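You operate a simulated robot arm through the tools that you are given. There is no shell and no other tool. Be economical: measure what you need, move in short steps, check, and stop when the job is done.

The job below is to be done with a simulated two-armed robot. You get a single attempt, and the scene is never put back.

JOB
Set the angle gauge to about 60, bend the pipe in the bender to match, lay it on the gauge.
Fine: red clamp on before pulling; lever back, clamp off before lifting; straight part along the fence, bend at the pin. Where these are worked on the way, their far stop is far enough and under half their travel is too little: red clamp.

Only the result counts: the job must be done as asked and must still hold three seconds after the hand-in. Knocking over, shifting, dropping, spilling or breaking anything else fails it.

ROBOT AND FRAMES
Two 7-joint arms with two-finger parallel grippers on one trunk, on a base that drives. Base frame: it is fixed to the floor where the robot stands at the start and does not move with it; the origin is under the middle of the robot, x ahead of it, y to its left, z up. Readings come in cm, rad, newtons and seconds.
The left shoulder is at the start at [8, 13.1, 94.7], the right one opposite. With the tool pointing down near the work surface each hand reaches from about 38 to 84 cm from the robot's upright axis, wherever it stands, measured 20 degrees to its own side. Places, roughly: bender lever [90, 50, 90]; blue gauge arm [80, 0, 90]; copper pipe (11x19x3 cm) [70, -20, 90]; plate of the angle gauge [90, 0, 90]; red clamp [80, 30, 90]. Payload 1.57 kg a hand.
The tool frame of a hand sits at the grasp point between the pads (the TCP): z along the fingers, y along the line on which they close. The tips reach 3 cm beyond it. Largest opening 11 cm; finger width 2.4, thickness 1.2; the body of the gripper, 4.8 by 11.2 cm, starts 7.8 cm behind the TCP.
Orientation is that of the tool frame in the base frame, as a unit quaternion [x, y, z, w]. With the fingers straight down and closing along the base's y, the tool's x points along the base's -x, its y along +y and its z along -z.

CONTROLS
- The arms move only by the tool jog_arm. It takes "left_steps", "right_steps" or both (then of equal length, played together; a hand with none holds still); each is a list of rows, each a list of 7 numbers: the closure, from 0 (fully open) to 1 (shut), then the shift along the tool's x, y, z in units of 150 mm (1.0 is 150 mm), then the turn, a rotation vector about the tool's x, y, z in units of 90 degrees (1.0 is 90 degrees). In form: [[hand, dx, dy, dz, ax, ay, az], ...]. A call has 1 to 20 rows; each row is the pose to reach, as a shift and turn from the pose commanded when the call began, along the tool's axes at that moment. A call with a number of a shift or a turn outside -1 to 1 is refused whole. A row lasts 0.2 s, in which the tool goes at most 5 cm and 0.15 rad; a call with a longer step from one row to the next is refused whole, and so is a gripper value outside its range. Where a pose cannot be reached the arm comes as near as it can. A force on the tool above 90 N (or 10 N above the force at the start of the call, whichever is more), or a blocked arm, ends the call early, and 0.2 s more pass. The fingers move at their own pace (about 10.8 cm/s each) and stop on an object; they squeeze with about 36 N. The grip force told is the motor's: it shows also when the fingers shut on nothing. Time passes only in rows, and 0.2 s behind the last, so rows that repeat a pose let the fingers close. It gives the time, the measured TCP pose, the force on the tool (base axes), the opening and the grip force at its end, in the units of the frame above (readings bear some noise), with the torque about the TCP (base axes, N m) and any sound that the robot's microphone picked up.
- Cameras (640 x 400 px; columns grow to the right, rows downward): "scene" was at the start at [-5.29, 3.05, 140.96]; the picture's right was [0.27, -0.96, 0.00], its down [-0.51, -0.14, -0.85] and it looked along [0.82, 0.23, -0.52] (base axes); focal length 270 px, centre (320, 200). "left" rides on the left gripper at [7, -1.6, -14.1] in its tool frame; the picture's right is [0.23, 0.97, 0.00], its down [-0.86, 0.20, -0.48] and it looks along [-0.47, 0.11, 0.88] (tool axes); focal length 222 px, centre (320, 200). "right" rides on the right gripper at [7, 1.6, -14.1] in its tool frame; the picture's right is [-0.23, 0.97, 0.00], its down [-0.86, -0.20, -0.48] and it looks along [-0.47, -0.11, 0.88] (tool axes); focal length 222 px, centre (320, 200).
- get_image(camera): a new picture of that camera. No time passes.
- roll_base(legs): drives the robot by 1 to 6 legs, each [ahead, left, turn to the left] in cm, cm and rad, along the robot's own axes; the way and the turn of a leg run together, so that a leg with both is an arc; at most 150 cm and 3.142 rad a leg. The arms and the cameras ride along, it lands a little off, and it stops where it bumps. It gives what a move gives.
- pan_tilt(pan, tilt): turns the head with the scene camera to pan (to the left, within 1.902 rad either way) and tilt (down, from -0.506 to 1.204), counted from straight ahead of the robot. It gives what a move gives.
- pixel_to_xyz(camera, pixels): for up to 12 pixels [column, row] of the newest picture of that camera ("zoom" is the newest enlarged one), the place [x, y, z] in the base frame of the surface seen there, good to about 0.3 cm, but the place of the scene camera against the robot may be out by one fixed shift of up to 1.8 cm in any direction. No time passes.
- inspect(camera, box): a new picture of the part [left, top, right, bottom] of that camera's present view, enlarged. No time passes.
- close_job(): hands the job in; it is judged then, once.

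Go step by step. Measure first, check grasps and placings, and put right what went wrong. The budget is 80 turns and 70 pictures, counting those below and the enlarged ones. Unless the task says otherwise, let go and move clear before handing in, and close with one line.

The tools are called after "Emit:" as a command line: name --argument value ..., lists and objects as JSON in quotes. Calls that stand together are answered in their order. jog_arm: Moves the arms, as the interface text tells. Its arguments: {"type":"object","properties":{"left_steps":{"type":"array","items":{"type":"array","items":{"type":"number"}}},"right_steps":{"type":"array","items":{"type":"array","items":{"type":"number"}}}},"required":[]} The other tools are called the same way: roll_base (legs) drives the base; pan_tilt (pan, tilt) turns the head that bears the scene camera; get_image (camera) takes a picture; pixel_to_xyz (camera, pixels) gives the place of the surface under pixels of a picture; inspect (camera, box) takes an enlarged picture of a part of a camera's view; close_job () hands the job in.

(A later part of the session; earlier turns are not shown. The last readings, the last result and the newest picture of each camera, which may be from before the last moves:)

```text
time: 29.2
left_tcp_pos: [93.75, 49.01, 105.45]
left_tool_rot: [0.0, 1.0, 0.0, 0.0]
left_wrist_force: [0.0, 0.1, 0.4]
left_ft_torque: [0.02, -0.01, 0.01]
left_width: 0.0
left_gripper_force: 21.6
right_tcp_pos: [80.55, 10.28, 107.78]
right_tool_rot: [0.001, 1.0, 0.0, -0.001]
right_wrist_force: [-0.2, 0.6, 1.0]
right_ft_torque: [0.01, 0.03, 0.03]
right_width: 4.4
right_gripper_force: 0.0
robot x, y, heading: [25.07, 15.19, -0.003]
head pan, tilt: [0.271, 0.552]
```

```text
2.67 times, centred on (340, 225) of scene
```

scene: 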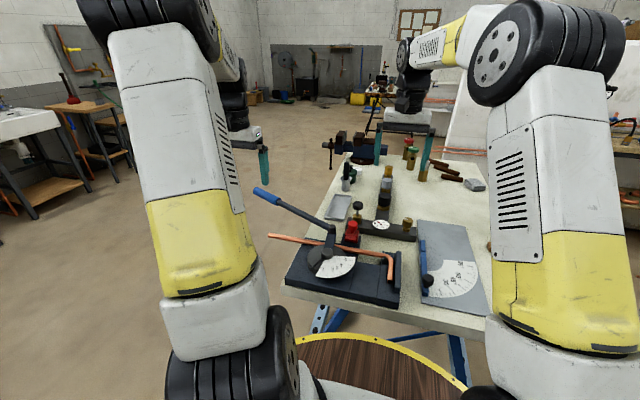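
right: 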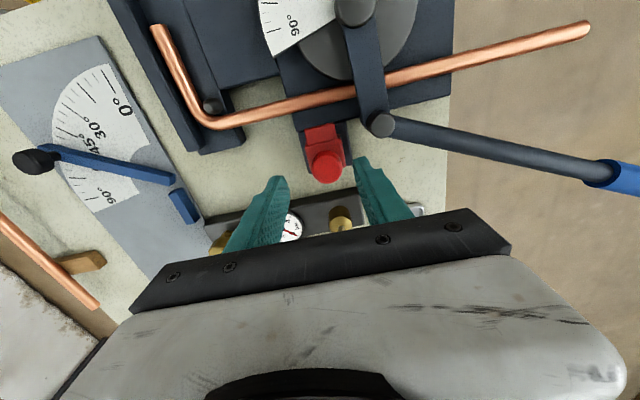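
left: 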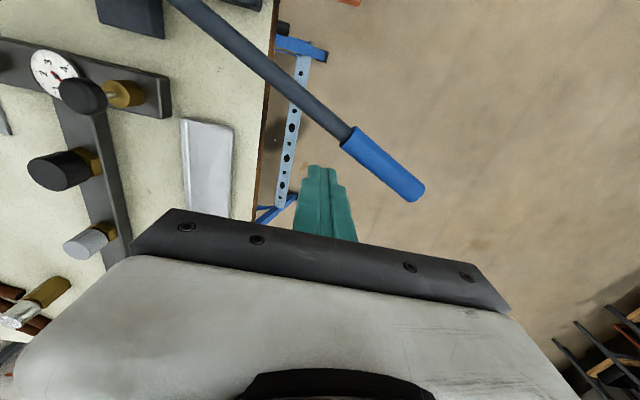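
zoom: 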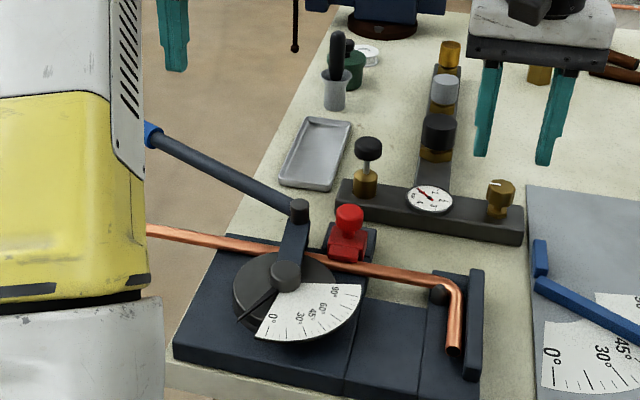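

The peg is clear of the handle at left (350,150). I'll lower it behind the handle, then begin the pull.

Emit:
jog_arm --left_steps '[[1, -0.1, 0, 0.25, 0, 0, 0], [1, -0.1, 0, 0.5, 0, 0, 0], [1, -0.1, 0, 0.7, 0, 0, 0], [1, -0.1, 0, 0.8, 0, 0, 0], [1, -0.1, 0, 0.8, 0, 0, 0]]'

Emit:
jog_arm --left_steps '[[1, 0.05, 0.03, 0, 0, 0, 0], [1, 0.105, 0.06, 0, 0, 0, 0], [1, 0.201, 0.153, 0, 0, 0, 0], [1, 0.303, 0.239, 0, 0, 0, 0], [1, 0.411, 0.317, 0, 0, 0, 0], [1, 0.524, 0.389, 0, 0, 0, 0]]'

Emit:
inspect --camera "scene" --box '[220, 150, 460, 300]'

```text
time: 30.4
left_tcp_pos: [95.32, 48.97, 93.31]
left_tool_rot: [0.001, 1.0, -0.001, 0.0]
left_wrist_force: [1.0, -0.4, 0.2]
left_ft_torque: [0.03, 0.01, 0.02]
left_width: 0.01
left_gripper_force: 21.1
right_tcp_pos: [80.63, 10.25, 107.73]
right_tool_rot: [0.001, 1.0, 0.0, 0.0]
right_wrist_force: [0.2, 0.5, -0.2]
right_ft_torque: [0.01, 0.02, 0.0]
right_width: 4.38
right_gripper_force: 0.0
robot x, y, heading: [25.26, 14.96, -0.0]
head pan, tilt: [0.271, 0.552]
```

```text
time: 31.8
left_tcp_pos: [87.52, 55.03, 93.47]
left_tool_rot: [0.0, 1.0, 0.0, 0.0]
left_wrist_force: [-0.1, -0.2, 0.0]
left_ft_torque: [-0.01, 0.03, 0.01]
left_width: 0.0
left_gripper_force: 20.9
right_tcp_pos: [80.55, 10.26, 107.67]
right_tool_rot: [0.0, 1.0, 0.001, 0.0]
right_wrist_force: [0.2, -0.4, 0.1]
right_ft_torque: [-0.01, 0.03, -0.02]
right_width: 4.38
right_gripper_force: 0.1
robot x, y, heading: [25.3, 15.47, -0.004]
head pan, tilt: [0.271, 0.552]
```

```text
2.67 times, centred on (340, 225) of scene
```

zoom: 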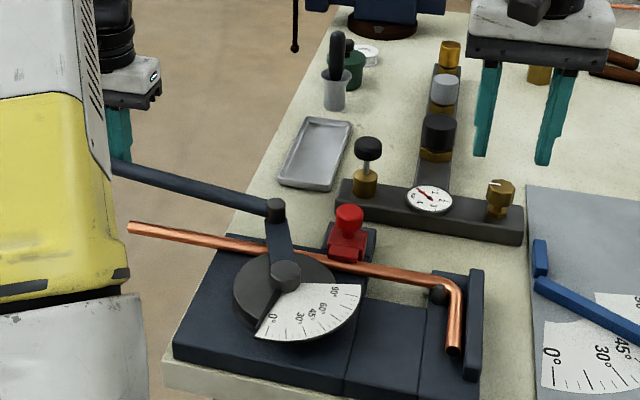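

The lever turns easily and the pipe begins to bend. I'll continue to about 47°.

Emit:
jog_arm --left_steps '[[1, 0.118, 0.062, 0, 0, 0, 0], [1, 0.24, 0.117, 0, 0, 0, 0], [1, 0.365, 0.163, 0, 0, 0, 0], [1, 0.494, 0.2, 0, 0, 0, 0], [1, 0.625, 0.227, 0, 0, 0, 0], [1, 0.757, 0.247, 0, 0, 0, 0], [1, 0.89, 0.256, 0, 0, 0, 0], [1, 0.99, 0.257, 0, 0, 0, 0]]'

Emit:
inspect --camera "scene" --box '[240, 190, 400, 290]'

Emit:
get_image --camera "right"

```text
time: 33.6
left_tcp_pos: [72.74, 58.78, 93.63]
left_tool_rot: [0.002, 1.0, 0.0, 0.0]
left_wrist_force: [31.2, -12.5, -1.7]
left_ft_torque: [-0.09, -0.1, 0.13]
left_width: 0.0
left_gripper_force: 21.3
right_tcp_pos: [80.68, 10.19, 107.59]
right_tool_rot: [0.001, 1.0, 0.0, -0.001]
right_wrist_force: [0.7, 0.6, 0.2]
right_ft_torque: [0.0, 0.03, -0.01]
right_width: 4.44
right_gripper_force: 0.0
robot x, y, heading: [25.29, 15.12, 0.001]
head pan, tilt: [0.271, 0.552]
```

```text
4.00 times, centred on (320, 240) of scene
```

zoom: 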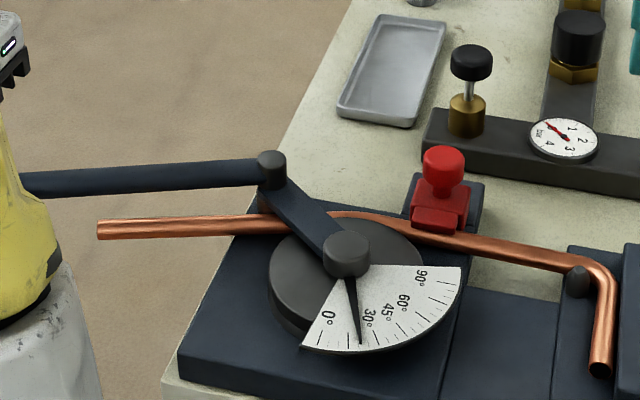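

```text
34 pictures are left
```

right: 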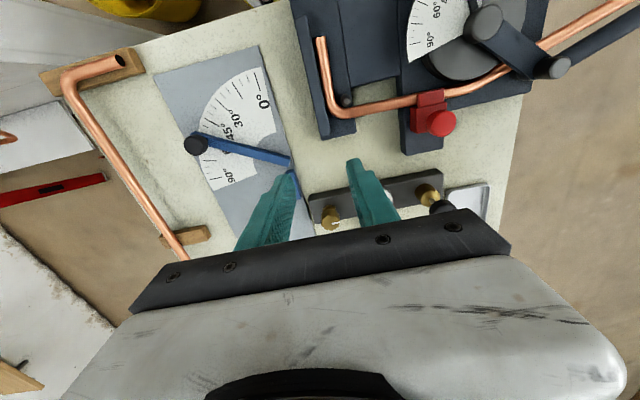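

The pointer tip at zoom (358,345) reads only about 30°. I'll measure hub and post to learn the real lever angle.

Emit:
pixel_to_xyz --camera "right" --pixels '[[485, 20], [557, 66], [520, 43], [615, 35], [570, 30], [545, 42], [340, 110], [400, 100], [500, 72], [470, 88], [600, 45], [435, 122]]'

Emit:
inspect --camera "scene" --box '[300, 235, 370, 285]'

```text
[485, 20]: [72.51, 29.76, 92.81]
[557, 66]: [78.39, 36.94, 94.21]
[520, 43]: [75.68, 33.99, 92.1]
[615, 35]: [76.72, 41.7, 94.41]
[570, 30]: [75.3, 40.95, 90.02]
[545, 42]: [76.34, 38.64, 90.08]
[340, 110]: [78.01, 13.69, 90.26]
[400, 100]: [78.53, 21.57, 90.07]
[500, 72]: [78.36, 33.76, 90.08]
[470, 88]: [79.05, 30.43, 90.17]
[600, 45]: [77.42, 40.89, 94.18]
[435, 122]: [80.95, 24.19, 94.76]
```

```text
8.00 times, centred on (335, 260) of scene
```

zoom: 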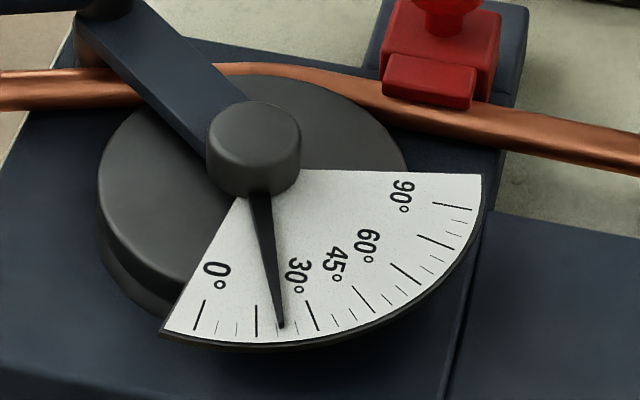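

The pointer reads the bend angle (22°, and the leg measures 23°), since the lever had idle travel first. I need about 38° more, so I'll pull to roughly 50 and check.

Emit:
jog_arm --left_steps '[[1, 0.133, -0.007, 0, 0, 0, 0], [1, 0.266, -0.023, 0, 0, 0, 0], [1, 0.397, -0.048, 0, 0, 0, 0], [1, 0.526, -0.083, 0, 0, 0, 0], [1, 0.653, -0.126, 0, 0, 0, 0], [1, 0.775, -0.178, 0, 0, 0, 0], [1, 0.895, -0.238, 0, 0, 0, 0]]'

Emit:
inspect --camera "scene" --box '[230, 190, 390, 290]'

```text
time: 35.2
left_tcp_pos: [59.53, 55.39, 93.3]
left_tool_rot: [0.001, 1.0, 0.001, 0.003]
left_wrist_force: [36.0, -3.9, 2.7]
left_ft_torque: [-0.05, -0.04, 0.43]
left_width: 0.01
left_gripper_force: 21.5
right_tcp_pos: [80.75, 10.35, 107.67]
right_tool_rot: [0.0, 1.0, 0.0, 0.0]
right_wrist_force: [0.5, -0.4, -0.3]
right_ft_torque: [-0.01, 0.0, -0.01]
right_width: 4.41
right_gripper_force: 0.1
robot x, y, heading: [25.42, 14.96, -0.004]
head pan, tilt: [0.271, 0.552]
```

```text
4.00 times, centred on (310, 240) of scene
```

zoom: 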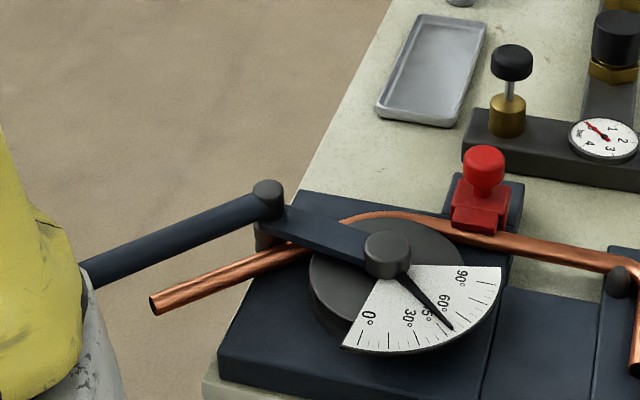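

The pointer is at about 48°. I'll pull 12° more and check.

Emit:
jog_arm --left_steps '[[1, 0.115, -0.069, 0, 0, 0, 0], [1, 0.224, -0.145, 0, 0, 0, 0], [1, 0.328, -0.229, 0, 0, 0, 0], [1, 0.328, -0.229, 0, 0, 0, 0]]'

Emit:
inspect --camera "scene" --box '[300, 235, 380, 285]'

Emit:
inspect --camera "right" --box '[380, 0, 640, 160]'

```text
time: 36.2
left_tcp_pos: [54.6, 51.92, 93.56]
left_tool_rot: [0.0, 1.0, 0.003, 0.002]
left_wrist_force: [41.9, -1.6, -17.8]
left_ft_torque: [0.21, -0.33, 0.48]
left_width: 0.01
left_gripper_force: 21.5
right_tcp_pos: [80.68, 10.36, 107.76]
right_tool_rot: [0.001, 1.0, 0.0, -0.001]
right_wrist_force: [-0.1, 0.7, 0.6]
right_ft_torque: [-0.04, 0.01, 0.03]
right_width: 4.4
right_gripper_force: 0.0
robot x, y, heading: [25.0, 15.25, 0.001]
head pan, tilt: [0.271, 0.552]
```

```text
8.00 times, centred on (340, 260) of scene
```

zoom: 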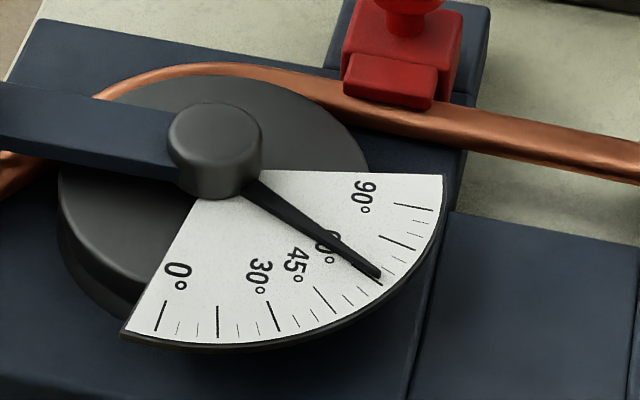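

```text
2.46 times, centred on (510, 80) of right
```

zoom: 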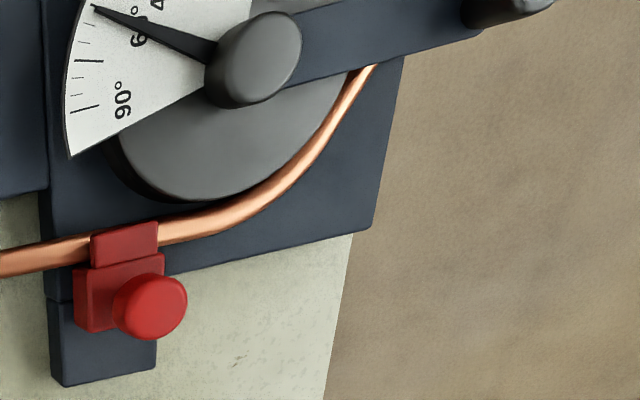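

The pointer sits on 60 (scene zoom (378,275)). I'll ease the peg off and lift it clear, then see the pipe's angle with springback.

Emit:
jog_arm --left_steps '[[1, -0.1, 0.08, 0, 0, 0, 0], [1, -0.2, 0.2, 0, 0, 0, 0], [1, -0.2, 0.25, -0.2, 0, 0, 0], [1, -0.2, 0.25, -0.5, 0, 0, 0], [1, -0.2, 0.25, -0.6, 0, 0, 0]]'

Emit:
get_image --camera "scene"

Emit:
inspect --camera "scene" --box '[220, 190, 420, 315]'

```text
time: 37.4
left_tcp_pos: [57.22, 55.48, 102.45]
left_tool_rot: [0.001, 1.0, 0.0, 0.0]
left_wrist_force: [0.6, 0.6, 0.0]
left_ft_torque: [-0.01, 0.01, 0.03]
left_width: 0.02
left_gripper_force: 21.4
right_tcp_pos: [80.55, 10.4, 107.81]
right_tool_rot: [0.0, 1.0, 0.0, 0.0]
right_wrist_force: [0.4, 0.4, -0.5]
right_ft_torque: [-0.03, 0.01, 0.01]
right_width: 4.37
right_gripper_force: 0.0
robot x, y, heading: [25.44, 14.87, -0.005]
head pan, tilt: [0.271, 0.552]
```

```text
29 pictures are left
```

scene: 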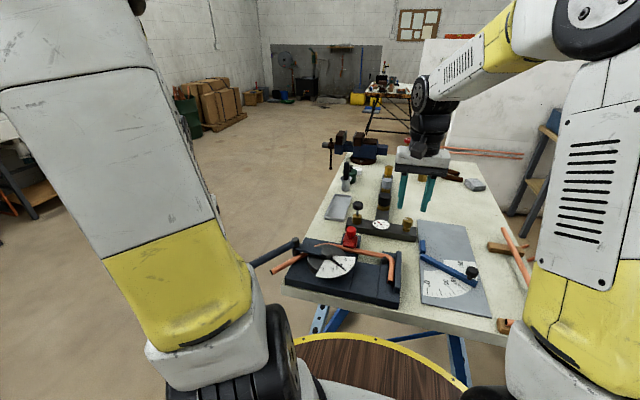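

```text
3.20 times, centred on (320, 252) of scene
```

zoom: 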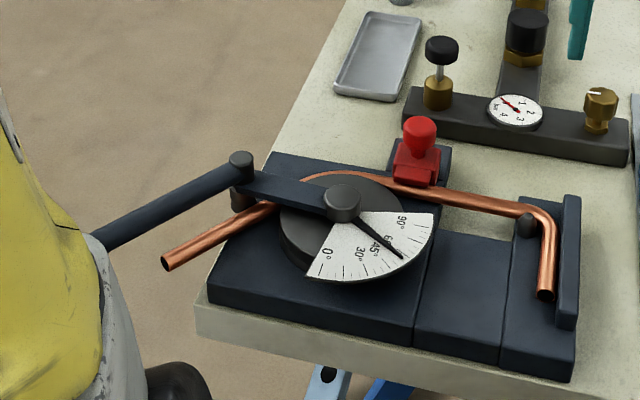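

Pipe leg visible at zoom (165,262)–(275,208). I'll measure its direction.

Emit:
pixel_to_xyz --camera "zoom" --pixels '[[168, 261], [185, 251], [205, 241], [225, 231], [250, 218], [268, 208], [400, 190], [440, 195], [500, 206], [240, 158], [342, 190], [110, 228]]'

Emit:
get_image --camera "left"

```text
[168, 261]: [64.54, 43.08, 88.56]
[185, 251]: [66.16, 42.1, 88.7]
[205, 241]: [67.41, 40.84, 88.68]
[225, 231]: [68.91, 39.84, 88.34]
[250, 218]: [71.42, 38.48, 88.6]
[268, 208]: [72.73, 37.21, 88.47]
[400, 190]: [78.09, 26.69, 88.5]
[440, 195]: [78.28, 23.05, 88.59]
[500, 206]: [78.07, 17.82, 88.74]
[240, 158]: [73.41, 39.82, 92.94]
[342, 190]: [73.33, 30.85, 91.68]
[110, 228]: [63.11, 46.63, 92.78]
```

```text
27 pictures are left
```

left: 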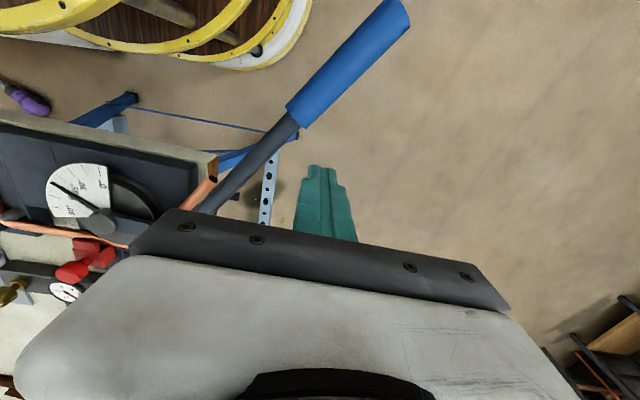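

The leg measures about 54.5°, so the pipe springs back some 5–6°. I'll pull again to a pointer reading of about 66.

Emit:
jog_arm --left_steps '[[1, 0, 0, 0.25, 0, 0, 0], [1, 0, 0, 0.5, 0, 0, 0], [1, 0, 0, 0.6, 0, 0, 0], [1, 0.1, -0.12, 0.6, 0, 0, 0], [1, 0.2, -0.25, 0.6, 0, 0, 0], [1, 0.24, -0.285, 0.6, 0, 0, 0], [1, 0.274, -0.32, 0.6, 0, 0, 0], [1, 0.31, -0.355, 0.6, 0, 0, 0], [1, 0.344, -0.39, 0.6, 0, 0, 0], [1, 0.344, -0.39, 0.6, 0, 0, 0]]'

Emit:
inspect --camera "scene" --box '[300, 235, 380, 285]'

```text
time: 39.6
left_tcp_pos: [52.79, 50.62, 93.56]
left_tool_rot: [0.0, 1.0, 0.001, 0.003]
left_wrist_force: [13.9, 30.1, 5.6]
left_ft_torque: [0.04, 0.05, -0.19]
left_width: 0.02
left_gripper_force: 21.0
left hand out of reach, approached as far as the arm can: row 9, 10
right_tcp_pos: [80.58, 10.39, 107.8]
right_tool_rot: [0.001, 1.0, 0.0, 0.0]
right_wrist_force: [0.6, 0.2, 0.2]
right_ft_torque: [0.02, -0.02, -0.01]
right_width: 4.44
right_gripper_force: 0.0
robot x, y, heading: [25.28, 14.71, -0.001]
head pan, tilt: [0.271, 0.552]
```

```text
8.00 times, centred on (340, 260) of scene
```

zoom: 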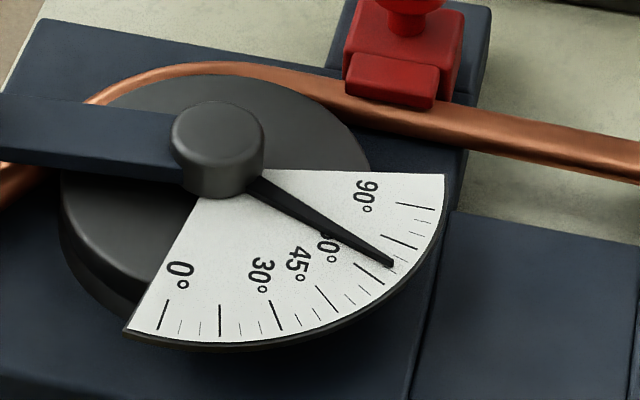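

The pointer is now near 65 and the arm is at its reach limit. I'll back off, lift and measure the leg again.

Emit:
jog_arm --left_steps '[[1, -0.05, 0.1, 0, 0, 0, 0], [1, -0.12, 0.25, 0, 0, 0, 0], [1, -0.15, 0.3, -0.2, 0, 0, 0], [1, -0.15, 0.35, -0.5, 0, 0, 0], [1, -0.15, 0.4, -0.7, 0, 0, 0]]'

Emit:
inspect --camera "scene" --box '[260, 220, 340, 270]'

Emit:
pixel_to_xyz --camera "zoom" --pixels '[[100, 375], [120, 360], [140, 345], [160, 335], [180, 325], [200, 315], [220, 305], [240, 290], [260, 280], [100, 385], [80, 390], [200, 325]]'

```text
time: 40.8
left_tcp_pos: [54.91, 56.2, 104.09]
left_tool_rot: [0.001, 1.0, -0.001, -0.001]
left_wrist_force: [0.4, -0.2, 0.8]
left_ft_torque: [-0.03, 0.0, 0.02]
left_width: 0.0
left_gripper_force: 21.1
right_tcp_pos: [80.53, 10.36, 107.84]
right_tool_rot: [0.0, 1.0, 0.0, 0.0]
right_wrist_force: [0.5, 0.4, 0.0]
right_ft_torque: [-0.01, 0.01, 0.02]
right_width: 4.39
right_gripper_force: 0.1
robot x, y, heading: [25.44, 15.24, 0.002]
head pan, tilt: [0.271, 0.552]
```

```text
8.00 times, centred on (300, 245) of scene
```

zoom: 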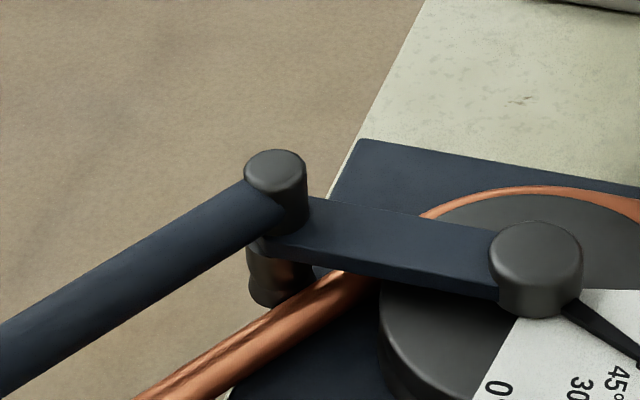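

```text
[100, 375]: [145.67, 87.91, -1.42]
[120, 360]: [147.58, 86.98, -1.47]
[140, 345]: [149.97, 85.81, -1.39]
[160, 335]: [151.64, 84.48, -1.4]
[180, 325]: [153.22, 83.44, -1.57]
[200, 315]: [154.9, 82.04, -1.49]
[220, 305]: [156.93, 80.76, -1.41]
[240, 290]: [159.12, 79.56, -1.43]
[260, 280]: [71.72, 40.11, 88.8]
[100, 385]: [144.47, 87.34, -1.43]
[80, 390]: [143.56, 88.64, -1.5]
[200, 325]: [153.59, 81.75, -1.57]
```

Those pixels missed the pipe; I'll frame the leg properly.

Emit:
inspect --camera "scene" --box '[240, 230, 336, 290]'

```text
6.67 times, centred on (288, 260) of scene
```

zoom: 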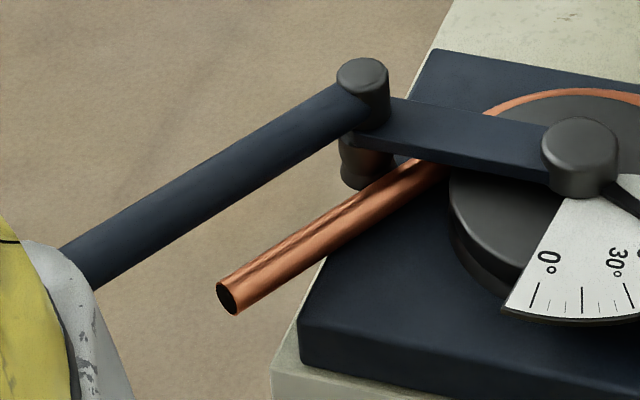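

Emit:
pixel_to_xyz --camera "zoom" --pixels '[[236, 290], [256, 278], [276, 265], [296, 253], [316, 240], [336, 228], [356, 215], [376, 203], [396, 190], [416, 177], [430, 169]]'

```text
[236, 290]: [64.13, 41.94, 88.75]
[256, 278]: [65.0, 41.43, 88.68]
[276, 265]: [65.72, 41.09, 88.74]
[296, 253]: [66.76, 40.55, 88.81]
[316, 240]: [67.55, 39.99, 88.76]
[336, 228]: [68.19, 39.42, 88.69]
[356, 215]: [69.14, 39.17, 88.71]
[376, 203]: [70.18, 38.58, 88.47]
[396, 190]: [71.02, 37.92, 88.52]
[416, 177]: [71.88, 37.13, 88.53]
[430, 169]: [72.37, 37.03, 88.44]
```

The leg fits at about 59° against the gauge's 60–61°, a good match. Now the lever goes back: I'll back the base 10 cm for reach and put the peg on the other side of the handle.

Emit:
roll_base --legs '[[-10, 0, 0]]'

```text
time: 42.0
left_tcp_pos: [45.15, 56.27, 104.12]
left_tool_rot: [0.0, 1.0, 0.001, 0.0]
left_wrist_force: [0.0, -0.2, 0.2]
left_ft_torque: [0.0, 0.02, 0.01]
left_width: 0.03
left_gripper_force: 22.1
right_tcp_pos: [70.73, 10.48, 107.69]
right_tool_rot: [0.0, 1.0, 0.0, 0.001]
right_wrist_force: [-0.1, -0.4, -0.2]
right_ft_torque: [-0.01, 0.0, 0.03]
right_width: 4.41
right_gripper_force: 0.0
robot x, y, heading: [15.31, 14.7, -0.001]
head pan, tilt: [0.271, 0.552]
```

I'll move over the inner side of the handle and look before lowering.

Emit:
jog_arm --left_steps '[[1, -0.15, -0.2, 0, 0, 0, 0], [1, -0.3, -0.4, 0, 0, 0, 0], [1, -0.45, -0.6, 0, 0, 0, 0], [1, -0.6, -0.75, 0, 0, 0, 0], [1, -0.66, -0.805, 0, 0, 0, 0], [1, -0.66, -0.805, 0, 0, 0, 0]]'

Emit:
get_image --camera "left"

Emit:
get_image --camera "scene"

```text
time: 43.4
left_tcp_pos: [54.9, 44.12, 104.12]
left_tool_rot: [0.001, 1.0, 0.0, 0.0]
left_wrist_force: [-0.4, -0.1, 0.7]
left_ft_torque: [-0.01, 0.01, -0.01]
left_width: 0.0
left_gripper_force: 21.1
right_tcp_pos: [70.67, 10.43, 107.67]
right_tool_rot: [-0.001, 1.0, 0.0, 0.0]
right_wrist_force: [0.3, 0.2, 0.7]
right_ft_torque: [-0.02, 0.0, 0.0]
right_width: 4.42
right_gripper_force: 0.0
robot x, y, heading: [15.39, 14.47, -0.003]
head pan, tilt: [0.271, 0.552]
```

```text
23 pictures are left
```

left: 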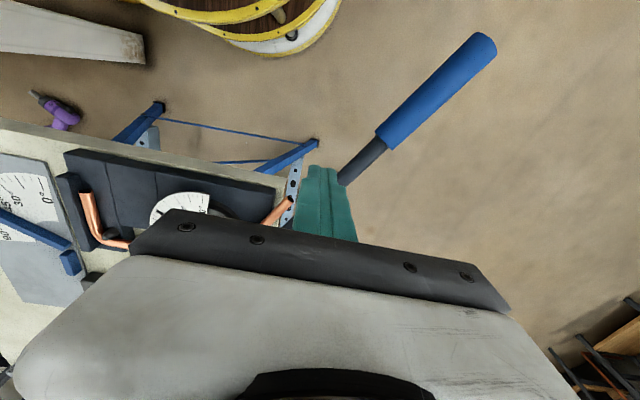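

```text
22 pictures are left
```

scene: 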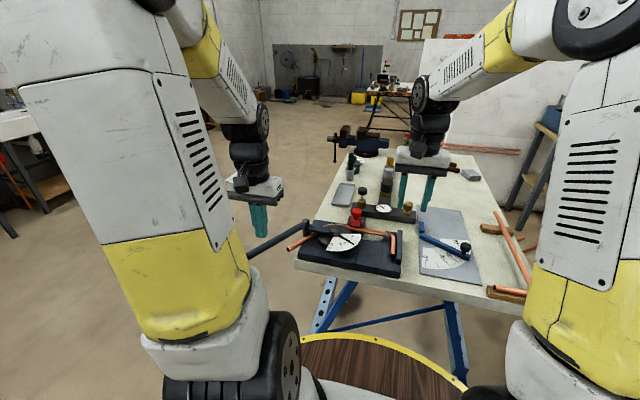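

I'll measure the handle points at left (386,140), (360,165), (480,45) and the pipe tip to check the peg's clearance.

Emit:
pixel_to_xyz --camera "left" --pixels '[[384, 142], [360, 167], [480, 45], [430, 95], [282, 207], [288, 200]]'

```text
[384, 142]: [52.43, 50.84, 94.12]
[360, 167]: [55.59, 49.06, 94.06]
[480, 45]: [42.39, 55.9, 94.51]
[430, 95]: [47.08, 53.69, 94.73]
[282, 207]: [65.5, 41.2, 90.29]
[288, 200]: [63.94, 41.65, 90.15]
```

The peg is 4.7 cm off the handle and 9 cm from the pipe tip. I'll lower it and push the lever back around the arc.

Emit:
jog_arm --left_steps '[[1, 0, 0, 0.25, 0, 0, 0], [1, 0, 0, 0.5, 0, 0, 0], [1, 0, 0, 0.707, 0, 0, 0], [1, -0.104, 0.124, 0.707, 0, 0, 0], [1, -0.221, 0.233, 0.707, 0, 0, 0], [1, -0.349, 0.33, 0.707, 0, 0, 0], [1, -0.487, 0.413, 0.707, 0, 0, 0], [1, -0.632, 0.481, 0.707, 0, 0, 0], [1, -0.784, 0.533, 0.707, 0, 0, 0], [1, -0.941, 0.569, 0.707, 0, 0, 0], [1, -0.993, 0.577, 0.707, 0, 0, 0]]'

Emit:
inspect --camera "scene" --box '[220, 180, 460, 310]'

```text
time: 45.8
left_tcp_pos: [69.76, 52.92, 93.34]
left_tool_rot: [0.0, 1.0, 0.0, 0.0]
left_wrist_force: [0.7, 0.0, -0.2]
left_ft_torque: [-0.02, -0.02, 0.01]
left_width: 0.0
left_gripper_force: 21.8
right_tcp_pos: [70.7, 10.49, 107.75]
right_tool_rot: [0.0, 1.0, 0.0, 0.0]
right_wrist_force: [-0.5, 0.0, 0.0]
right_ft_torque: [0.0, 0.0, -0.04]
right_width: 4.41
right_gripper_force: 0.0
robot x, y, heading: [15.35, 14.85, -0.002]
head pan, tilt: [0.271, 0.552]
```

```text
2.67 times, centred on (340, 245) of scene
```

zoom: 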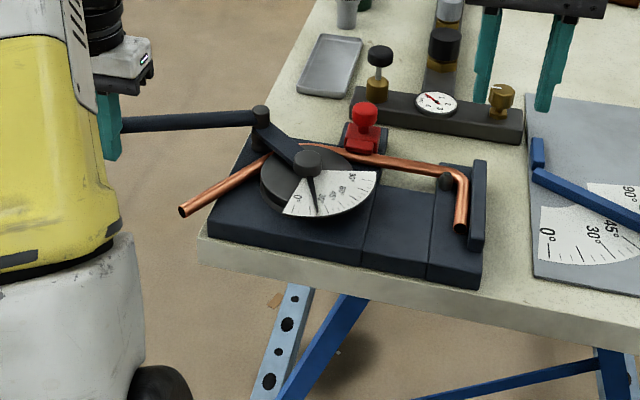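

The lever is returning freely. I'll push on.

Emit:
jog_arm --left_steps '[[1, -0.16, 0.014, 0, 0, 0, 0], [1, -0.32, 0.011, 0, 0, 0, 0], [1, -0.479, -0.009, 0, 0, 0, 0], [1, -0.636, -0.045, 0, 0, 0, 0], [1, -0.788, -0.097, 0, 0, 0, 0], [1, -0.933, -0.165, 0, 0, 0, 0], [1, -0.991, -0.197, 0, 0, 0, 0]]'

Emit:
jog_arm --left_steps '[[1, -0.03, -0.02, 0, 0, 0, 0], [1, -0.07, -0.045, 0, 0, 0, 0], [1, -0.11, -0.075, 0, 0, 0, 0], [1, -0.16, -0.12, 0, 0, 0, 0], [1, -0.16, -0.12, 0, 0, 0, 0]]'

Emit:
inspect --camera "scene" --box '[220, 180, 460, 310]'

```text
time: 47.4
left_tcp_pos: [84.75, 49.75, 93.48]
left_tool_rot: [0.0, 1.0, 0.0, 0.0]
left_wrist_force: [-0.6, 0.0, -0.1]
left_ft_torque: [0.03, -0.03, -0.01]
left_width: 0.02
left_gripper_force: 20.9
right_tcp_pos: [70.75, 10.42, 107.71]
right_tool_rot: [0.001, 1.0, 0.0, 0.0]
right_wrist_force: [0.4, 0.1, -0.1]
right_ft_torque: [-0.03, -0.01, 0.0]
right_width: 4.38
right_gripper_force: 0.0
robot x, y, heading: [15.41, 14.99, 0.006]
head pan, tilt: [0.271, 0.552]
```

```text
time: 48.6
left_tcp_pos: [87.15, 48.04, 93.47]
left_tool_rot: [0.0, 1.0, 0.0, 0.0]
left_wrist_force: [0.1, 0.6, -0.2]
left_ft_torque: [0.0, 0.03, -0.04]
left_width: 0.0
left_gripper_force: 21.3
right_tcp_pos: [70.71, 10.37, 107.66]
right_tool_rot: [0.001, 1.0, 0.0, 0.0]
right_wrist_force: [1.1, 0.6, -0.7]
right_ft_torque: [-0.01, 0.0, 0.01]
right_width: 4.41
right_gripper_force: 0.0
robot x, y, heading: [15.5, 15.02, 0.002]
head pan, tilt: [0.271, 0.552]
```

```text
2.67 times, centred on (340, 245) of scene
```

zoom: 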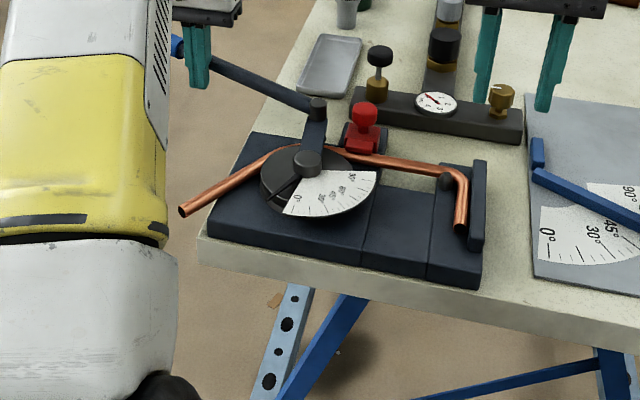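

The lever is back near its start with no load on the peg. The bar still crosses above the pipe, so I'll push gently further to find its back stop.

Emit:
jog_arm --left_steps '[[1, -0.04, -0.03, 0, 0, 0, 0], [1, -0.083, -0.063, 0, 0, 0, 0], [1, -0.12, -0.1, 0, 0, 0, 0], [1, -0.159, -0.137, 0, 0, 0, 0]]'

Emit:
inspect --camera "scene" --box '[290, 200, 402, 270]'

Emit:
get_image --camera "left"

```text
time: 49.4
left_tcp_pos: [87.26, 47.91, 93.48]
left_tool_rot: [-0.004, 1.0, 0.005, -0.017]
left_wrist_force: [-22.0, -0.3, 16.1]
left_ft_torque: [-0.19, -0.14, -0.23]
left_width: 0.0
left_gripper_force: 20.9
right_tcp_pos: [70.35, 10.73, 107.77]
right_tool_rot: [-0.002, 1.0, 0.0, 0.002]
right_wrist_force: [0.1, 0.8, 0.8]
right_ft_torque: [-0.02, 0.02, 0.0]
right_width: 4.38
right_gripper_force: 0.1
robot x, y, heading: [15.22, 14.92, 0.0]
head pan, tilt: [0.271, 0.552]
stopped in row 4 (left hand): the force on the tool passed its limit at 97 N (the readings are from after the stop); the commanded pose is now the measured one
```

```text
5.71 times, centred on (346, 235) of scene
```

zoom: 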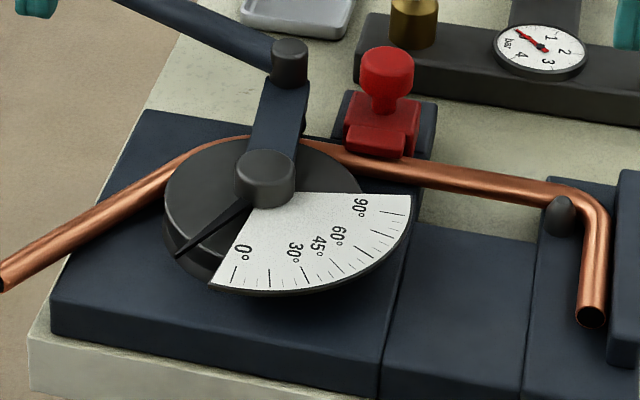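

```text
18 pictures are left
```

left: 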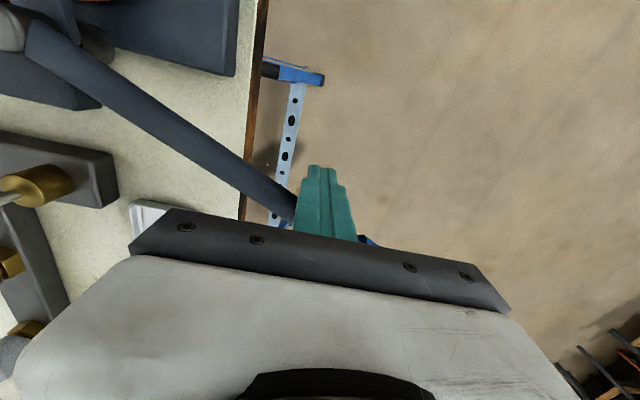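

The lever is at its back stop (97 N, no further movement). Now the left hand rises away and the right hand goes to the clamp.

Emit:
jog_arm --left_steps '[[1, 0.03, 0.03, -0.1, 0, 0, 0], [1, 0.03, 0.03, -0.35, 0, 0, 0], [1, 0.03, 0.03, -0.65, 0, 0, 0], [1, 0.03, 0.1, -0.95, 0, 0, 0], [1, 0.03, 0.3, -0.95, 0, 0, 0], [1, 0.1, 0.5, -0.95, 0, 0, 0]]' --right_steps '[[0.565, -0.15, 0.2, 0, 0, 0, 0], [0.565, -0.3, 0.4, 0, 0, 0, 0], [0.565, -0.45, 0.6, 0, 0, 0, 0], [0.565, -0.6, 0.8, 0, 0, 0, 0], [0.565, -0.705, 0.96, 0, 0, 0, 0], [0.565, -0.705, 0.96, 0, 0, 0, 0]]'

```text
time: 50.8
left_tcp_pos: [86.74, 54.91, 107.91]
left_tool_rot: [-0.004, 1.0, 0.004, -0.015]
left_wrist_force: [0.3, -0.8, -0.2]
left_ft_torque: [0.04, 0.02, 0.01]
left_width: 0.0
left_gripper_force: 21.3
right_tcp_pos: [81.3, 25.37, 107.8]
right_tool_rot: [-0.001, 1.0, 0.0, 0.0]
right_wrist_force: [0.0, -1.4, 0.7]
right_ft_torque: [-0.03, 0.02, -0.01]
right_width: 4.81
right_gripper_force: 0.1
robot x, y, heading: [15.03, 14.74, 0.003]
head pan, tilt: [0.271, 0.552]
```

I'll lower onto the clamp, grip it and slide it back off the pipe.

Emit:
jog_arm --right_steps '[[0.565, 0.015, -0.018, 0.3, 0, 0, 0], [0.565, 0.015, -0.018, 0.6, 0, 0, 0], [0.565, 0.015, -0.018, 0.8, 0, 0, 0], [0.565, 0.015, -0.018, 0.9, 0, 0, 0], [0.565, 0.015, -0.018, 0.9, 0, 0, 0], [0.85, 0.015, -0.018, 0.9, 0, 0, 0], [0.85, 0.015, -0.018, 0.9, 0, 0, 0], [0.85, 0.015, -0.018, 0.9, 0, 0, 0], [0.85, -0.03, -0.018, 0.9, 0, 0, 0], [0.85, -0.08, -0.018, 0.9, 0, 0, 0], [0.85, -0.13, -0.018, 0.9, 0, 0, 0], [0.85, -0.18, -0.018, 0.9, 0, 0, 0], [0.85, -0.2, -0.018, 0.9, 0, 0, 0], [0.85, -0.2, -0.018, 0.9, 0, 0, 0]]'

Emit:
inspect --camera "scene" --box '[290, 200, 402, 270]'

```text
time: 53.8
left_tcp_pos: [86.51, 55.19, 107.81]
left_tool_rot: [-0.005, 1.0, 0.004, -0.015]
left_wrist_force: [-0.6, 0.0, 0.0]
left_ft_torque: [0.0, 0.01, 0.0]
left_width: 0.02
left_gripper_force: 21.5
right_tcp_pos: [83.99, 25.05, 94.23]
right_tool_rot: [-0.002, 1.0, 0.001, -0.002]
right_wrist_force: [-14.0, 23.0, -4.9]
right_ft_torque: [0.11, 0.08, -0.26]
right_width: 3.97
right_gripper_force: 44.9
robot x, y, heading: [15.4, 15.21, 0.0]
head pan, tilt: [0.271, 0.552]
```

```text
5.71 times, centred on (346, 235) of scene
```

zoom: 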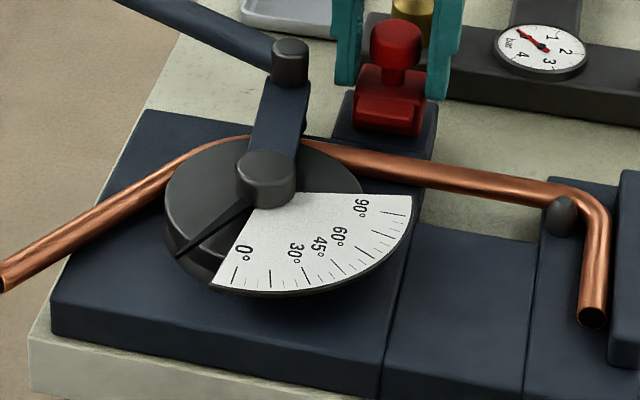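

The clamp is fully back at x=84. I'll release it, rise, and turn the right hand 90° over the straight part near (78.4, 20.5).

Emit:
jog_arm --right_steps '[[0.7, 0, 0, 0, 0, 0, 0], [0.565, 0, 0, 0, 0, 0, 0], [0.565, 0, 0, -0.2, 0, 0, 0], [0.5, 0, 0, -0.5, 0, 0, 0], [0.5, 0.05, -0.05, -0.8, 0, 0, 0.09], [0.5, 0.1, -0.1, -0.8, 0, 0, 0.18], [0.5, 0.15, -0.15, -0.8, 0, 0, 0.27], [0.5, 0.2, -0.2, -0.8, 0, 0, 0.36], [0.5, 0.25, -0.25, -0.8, 0, 0, 0.45], [0.5, 0.3, -0.3, -0.8, 0, 0, 0.54], [0.5, 0.38, -0.3, -0.8, 0, 0, 0.63], [0.5, 0.38, -0.3, -0.8, 0, 0, 0.72], [0.5, 0.38, -0.3, -0.8, 0, 0, 0.81], [0.5, 0.38, -0.3, -0.8, 0, 0, 0.9], [0.5, 0.38, -0.3, -0.8, 0, 0, 0.99], [0.5, 0.38, -0.3, -0.8, 0, 0, 1]]'

Emit:
get_image --camera "right"

Emit:
inspect --camera "scene" --box '[330, 205, 410, 265]'

```text
time: 57.2
left_tcp_pos: [86.65, 55.14, 107.81]
left_tool_rot: [-0.005, 1.0, 0.005, -0.015]
left_wrist_force: [-0.2, 0.0, -0.5]
left_ft_torque: [0.01, -0.01, 0.04]
left_width: 0.01
left_gripper_force: 21.4
right_tcp_pos: [78.47, 20.39, 106.25]
right_tool_rot: [0.707, 0.707, 0.001, 0.0]
right_wrist_force: [-0.8, -0.1, 0.0]
right_ft_torque: [0.01, -0.02, 0.01]
right_width: 5.49
right_gripper_force: 0.0
robot x, y, heading: [15.4, 15.15, 0.002]
head pan, tilt: [0.271, 0.552]
```

```text
16 pictures are left
```

right: 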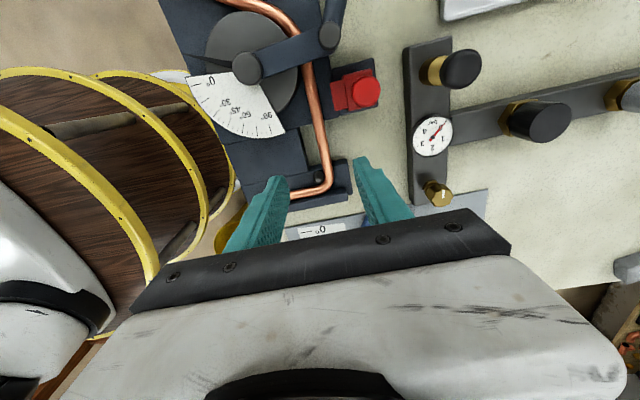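

```text
6.67 times, centred on (370, 235) of scene
```

zoom: 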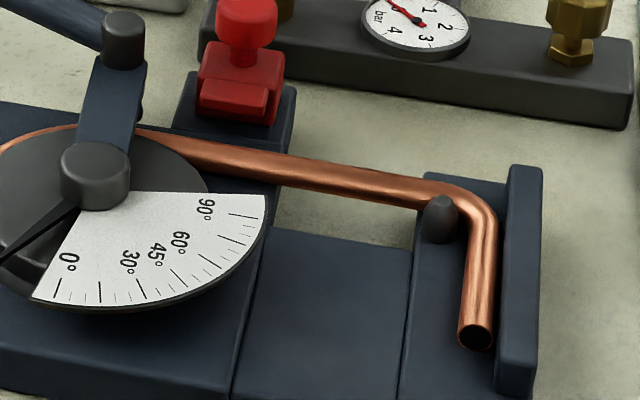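

The gap beside the pipe at right (320,150) and scene zoom (330,225) suits the fingers. I'll measure the pipe there, rail edge, block and bar.

Emit:
pixel_to_xyz --camera "right" --pixels '[[316, 110], [322, 150], [325, 175], [345, 118], [340, 150], [345, 165], [300, 155], [295, 120], [290, 140], [310, 50], [295, 52], [290, 30]]'

Emit:
pixel_to_xyz --camera "zoom" --pixels '[[130, 125], [128, 145], [115, 110], [100, 130], [160, 145], [300, 175], [340, 250], [330, 220], [280, 200], [415, 195], [200, 155], [290, 140]]'

```text
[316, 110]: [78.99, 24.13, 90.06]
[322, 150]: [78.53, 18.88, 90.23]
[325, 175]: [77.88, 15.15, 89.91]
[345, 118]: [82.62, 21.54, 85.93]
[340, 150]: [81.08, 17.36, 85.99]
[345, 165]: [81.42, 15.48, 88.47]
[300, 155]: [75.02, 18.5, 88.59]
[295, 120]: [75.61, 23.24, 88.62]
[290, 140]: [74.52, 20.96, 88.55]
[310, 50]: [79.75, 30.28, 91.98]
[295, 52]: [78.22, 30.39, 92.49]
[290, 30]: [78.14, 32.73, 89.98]
```

```text
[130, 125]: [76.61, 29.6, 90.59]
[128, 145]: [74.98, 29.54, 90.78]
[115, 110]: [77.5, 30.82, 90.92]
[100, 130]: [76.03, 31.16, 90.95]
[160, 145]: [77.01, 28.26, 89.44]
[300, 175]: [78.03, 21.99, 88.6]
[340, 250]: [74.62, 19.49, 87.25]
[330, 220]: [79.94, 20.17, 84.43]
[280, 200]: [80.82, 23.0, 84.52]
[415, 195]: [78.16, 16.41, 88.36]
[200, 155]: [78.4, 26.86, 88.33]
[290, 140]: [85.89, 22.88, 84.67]
```

The pipe centre is x≈78.45 at y≈20, resting at z 88.6 with block tops also at 88.6, so tips must stay just above that. I'll grip it with the fingertips (TCP z 91.65).

Emit:
jog_arm --right_steps '[[0.64, 0, 0, 0.3, 0, 0, 0], [0.64, 0, 0, 0.6, 0, 0, 0], [0.64, 0, 0, 0.85, 0, 0, 0], [0.64, 0, 0, 0.95, 0, 0, 0], [0.64, 0, 0, 0.973, 0, 0, 0], [0.64, 0, 0, 0.973, 0, 0, 0], [1, 0, 0, 0.973, 0, 0, 0], [1, 0, 0, 0.973, 0, 0, 0], [1, 0, 0, 0.973, 0, 0, 0], [1, 0, 0, 0.973, 0, 0, 0]]'

Emit:
inspect --camera "scene" --box '[330, 205, 410, 265]'

```text
time: 59.4
left_tcp_pos: [86.65, 55.04, 107.65]
left_tool_rot: [-0.005, 1.0, 0.005, -0.016]
left_wrist_force: [0.2, -0.4, 0.8]
left_ft_torque: [0.01, 0.05, 0.01]
left_width: 0.0
left_gripper_force: 20.8
right_tcp_pos: [78.58, 20.2, 91.9]
right_tool_rot: [0.707, 0.708, 0.001, 0.001]
right_wrist_force: [12.4, 1.0, -0.4]
right_ft_torque: [0.16, -0.29, -0.7]
right_width: 1.42
right_gripper_force: 30.4
robot x, y, heading: [15.5, 15.21, 0.002]
head pan, tilt: [0.271, 0.552]
```

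```text
6.67 times, centred on (370, 235) of scene
```

zoom: 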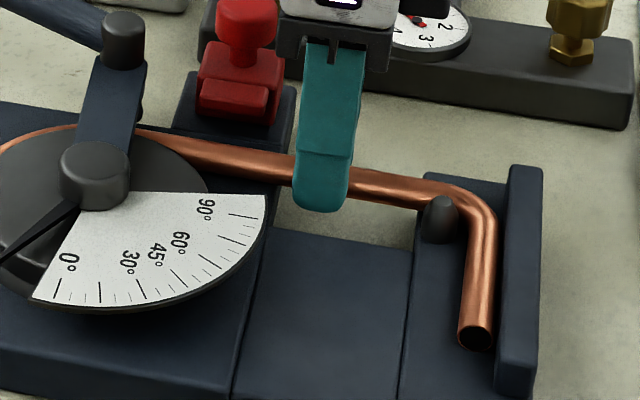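

The pipe is gripped (width 1.42). I'll lift 1.2 cm in small steps and watch the force for contact with the lever bar.

Emit:
jog_arm --right_steps '[[1, 0, 0, -0.02, 0, 0, 0], [1, 0, 0, -0.04, 0, 0, 0], [1, 0, 0, -0.06, 0, 0, 0], [1, 0, 0, -0.08, 0, 0, 0], [1, 0, 0, -0.08, 0, 0, 0]]'

Emit:
inspect --camera "scene" --box '[280, 205, 410, 285]'

```text
time: 60.6
left_tcp_pos: [86.66, 55.14, 107.64]
left_tool_rot: [-0.005, 1.0, 0.004, -0.014]
left_wrist_force: [-0.7, 0.9, -0.3]
left_ft_torque: [0.01, 0.03, 0.03]
left_width: 0.0
left_gripper_force: 21.2
right_tcp_pos: [78.49, 20.46, 92.97]
right_tool_rot: [0.706, 0.708, 0.0, 0.0]
right_wrist_force: [10.0, 3.2, -0.4]
right_ft_torque: [-0.02, -0.25, -0.74]
right_width: 1.44
right_gripper_force: 30.7
robot x, y, heading: [15.15, 14.87, 0.001]
head pan, tilt: [0.271, 0.552]
```

```text
4.92 times, centred on (345, 245) of scene
```

zoom: 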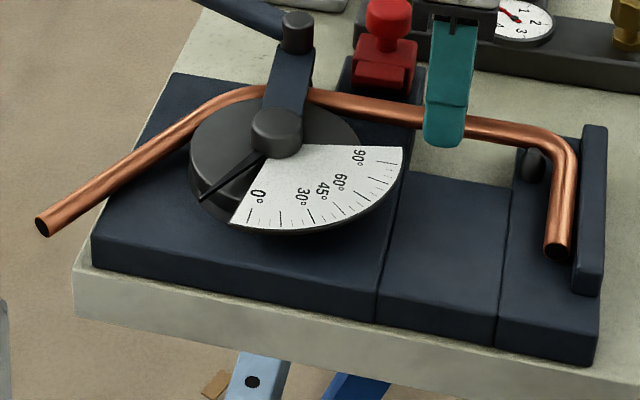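

No contact force yet at +1.1 cm. I'll lift another 1.5 cm.

Emit:
jog_arm --right_steps '[[1, 0, 0, -0.02, 0, 0, 0], [1, 0, 0, -0.04, 0, 0, 0], [1, 0, 0, -0.06, 0, 0, 0], [1, 0, 0, -0.08, 0, 0, 0], [1, 0, 0, -0.1, 0, 0, 0], [1, 0, 0, -0.1, 0, 0, 0]]'

Emit:
inspect --camera "scene" --box '[280, 205, 410, 285]'

```text
time: 62.0
left_tcp_pos: [86.64, 55.14, 107.74]
left_tool_rot: [-0.005, 1.0, 0.004, -0.015]
left_wrist_force: [0.5, -0.4, 0.0]
left_ft_torque: [0.02, 0.01, 0.01]
left_width: 0.0
left_gripper_force: 21.1
right_tcp_pos: [78.42, 20.37, 94.24]
right_tool_rot: [0.706, 0.709, 0.0, 0.0]
right_wrist_force: [2.1, 6.8, -3.6]
right_ft_torque: [0.04, -0.11, -0.6]
right_width: 1.43
right_gripper_force: 30.2
robot x, y, heading: [15.29, 15.45, 0.007]
head pan, tilt: [0.271, 0.552]
```

```text
4.92 times, centred on (345, 245) of scene
```

zoom: 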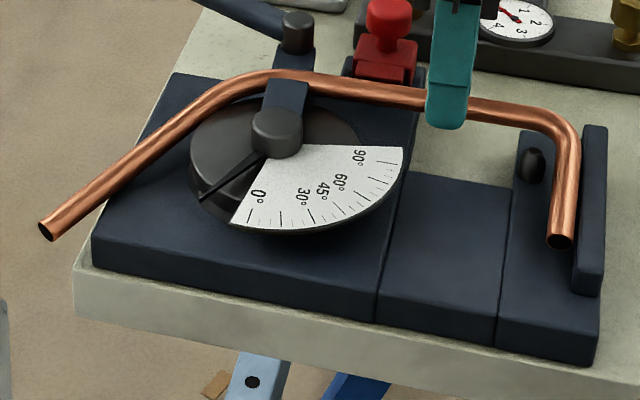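

The pipe came up clean past the bar with no resistance. I'll lift it to about z 106 and then drive ahead 9 cm for reach to the gauge.

Emit:
jog_arm --right_steps '[[1, 0, 0, -0.15, 0, 0, 0], [1, 0, 0, -0.3, 0, 0, 0], [1, 0, 0, -0.45, 0, 0, 0], [1, 0, 0, -0.6, 0, 0, 0], [1, 0, 0, -0.75, 0, 0, 0], [1, 0, 0, -0.8, 0, 0, 0]]'

Emit:
roll_base --legs '[[9, 0, 0]]'

Emit:
get_image --camera "scene"

```text
time: 63.4
left_tcp_pos: [86.49, 55.16, 107.78]
left_tool_rot: [-0.005, 1.0, 0.006, -0.014]
left_wrist_force: [-0.1, 0.2, -0.3]
left_ft_torque: [-0.06, -0.02, -0.02]
left_width: 0.0
left_gripper_force: 21.4
right_tcp_pos: [78.5, 20.3, 106.29]
right_tool_rot: [0.706, 0.708, 0.0, 0.0]
right_wrist_force: [0.5, 0.0, -0.9]
right_ft_torque: [-0.09, -0.03, 0.0]
right_width: 1.38
right_gripper_force: 30.1
robot x, y, heading: [15.4, 15.12, 0.003]
head pan, tilt: [0.271, 0.552]
```

```text
time: 64.5
left_tcp_pos: [95.71, 55.17, 107.76]
left_tool_rot: [-0.005, 1.0, 0.005, -0.015]
left_wrist_force: [-0.2, -0.1, 0.7]
left_ft_torque: [-0.02, 0.0, -0.02]
left_width: 0.0
left_gripper_force: 21.3
right_tcp_pos: [87.58, 20.19, 106.28]
right_tool_rot: [0.707, 0.708, 0.0, 0.0]
right_wrist_force: [-1.0, 0.4, -1.9]
right_ft_torque: [-0.05, -0.09, -0.02]
right_width: 1.41
right_gripper_force: 30.5
robot x, y, heading: [24.18, 15.09, -0.001]
head pan, tilt: [0.271, 0.552]
```

```text
11 pictures are left
```

scene: 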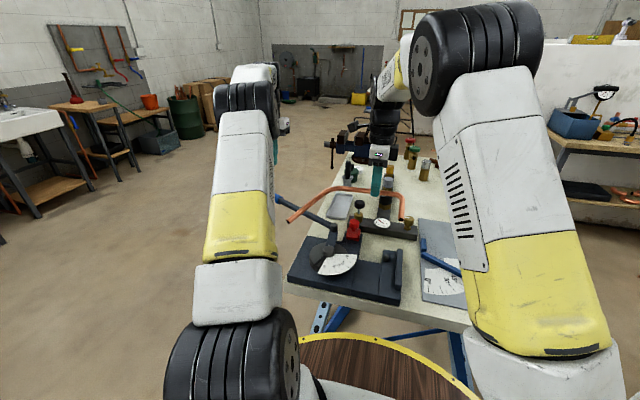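

The pipe is held well. I'll turn it +90° while carrying it toward the gauge.

Emit:
jog_arm --right_steps '[[1, -0.07, 0.04, 0, 0, 0, -0.09], [1, -0.14, 0.08, 0, 0, 0, -0.18], [1, -0.21, 0.12, 0, 0, 0, -0.27], [1, -0.29, 0.16, 0, 0, 0, -0.36], [1, -0.37, 0.21, 0, 0, 0, -0.45], [1, -0.45, 0.26, 0, 0, 0, -0.54], [1, -0.53, 0.31, 0, 0, 0, -0.63], [1, -0.61, 0.36, 0, 0, 0, -0.72], [1, -0.7, 0.41, 0, 0, 0, -0.81], [1, -0.8, 0.46, 0, 0, 0, -0.9], [1, -0.9, 0.5, 0, 0, 0, -0.99], [1, -0.9, 0.5, 0, 0, 0, -1], [1, -0.9, 0.5, 0, 0, 0, -1]]'

Emit:
get_image --camera "right"

```text
time: 67.3
left_tcp_pos: [95.64, 55.06, 107.79]
left_tool_rot: [-0.006, 1.0, 0.006, -0.015]
left_wrist_force: [-0.8, 0.5, -0.6]
left_ft_torque: [0.03, 0.02, 0.0]
left_width: 0.0
left_gripper_force: 21.0
right_tcp_pos: [95.14, 6.86, 106.25]
right_tool_rot: [-0.002, 1.0, 0.0, 0.0]
right_wrist_force: [0.6, 0.3, -1.4]
right_ft_torque: [0.05, -0.08, -0.02]
right_width: 1.4
right_gripper_force: 30.2
robot x, y, heading: [24.29, 15.04, -0.001]
head pan, tilt: [0.271, 0.552]
```

```text
10 pictures are left
```

right: 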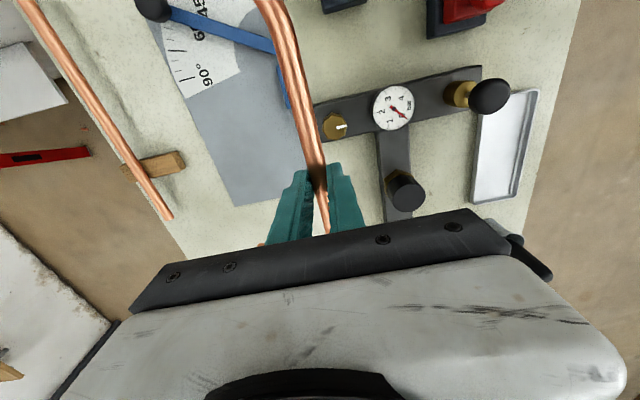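

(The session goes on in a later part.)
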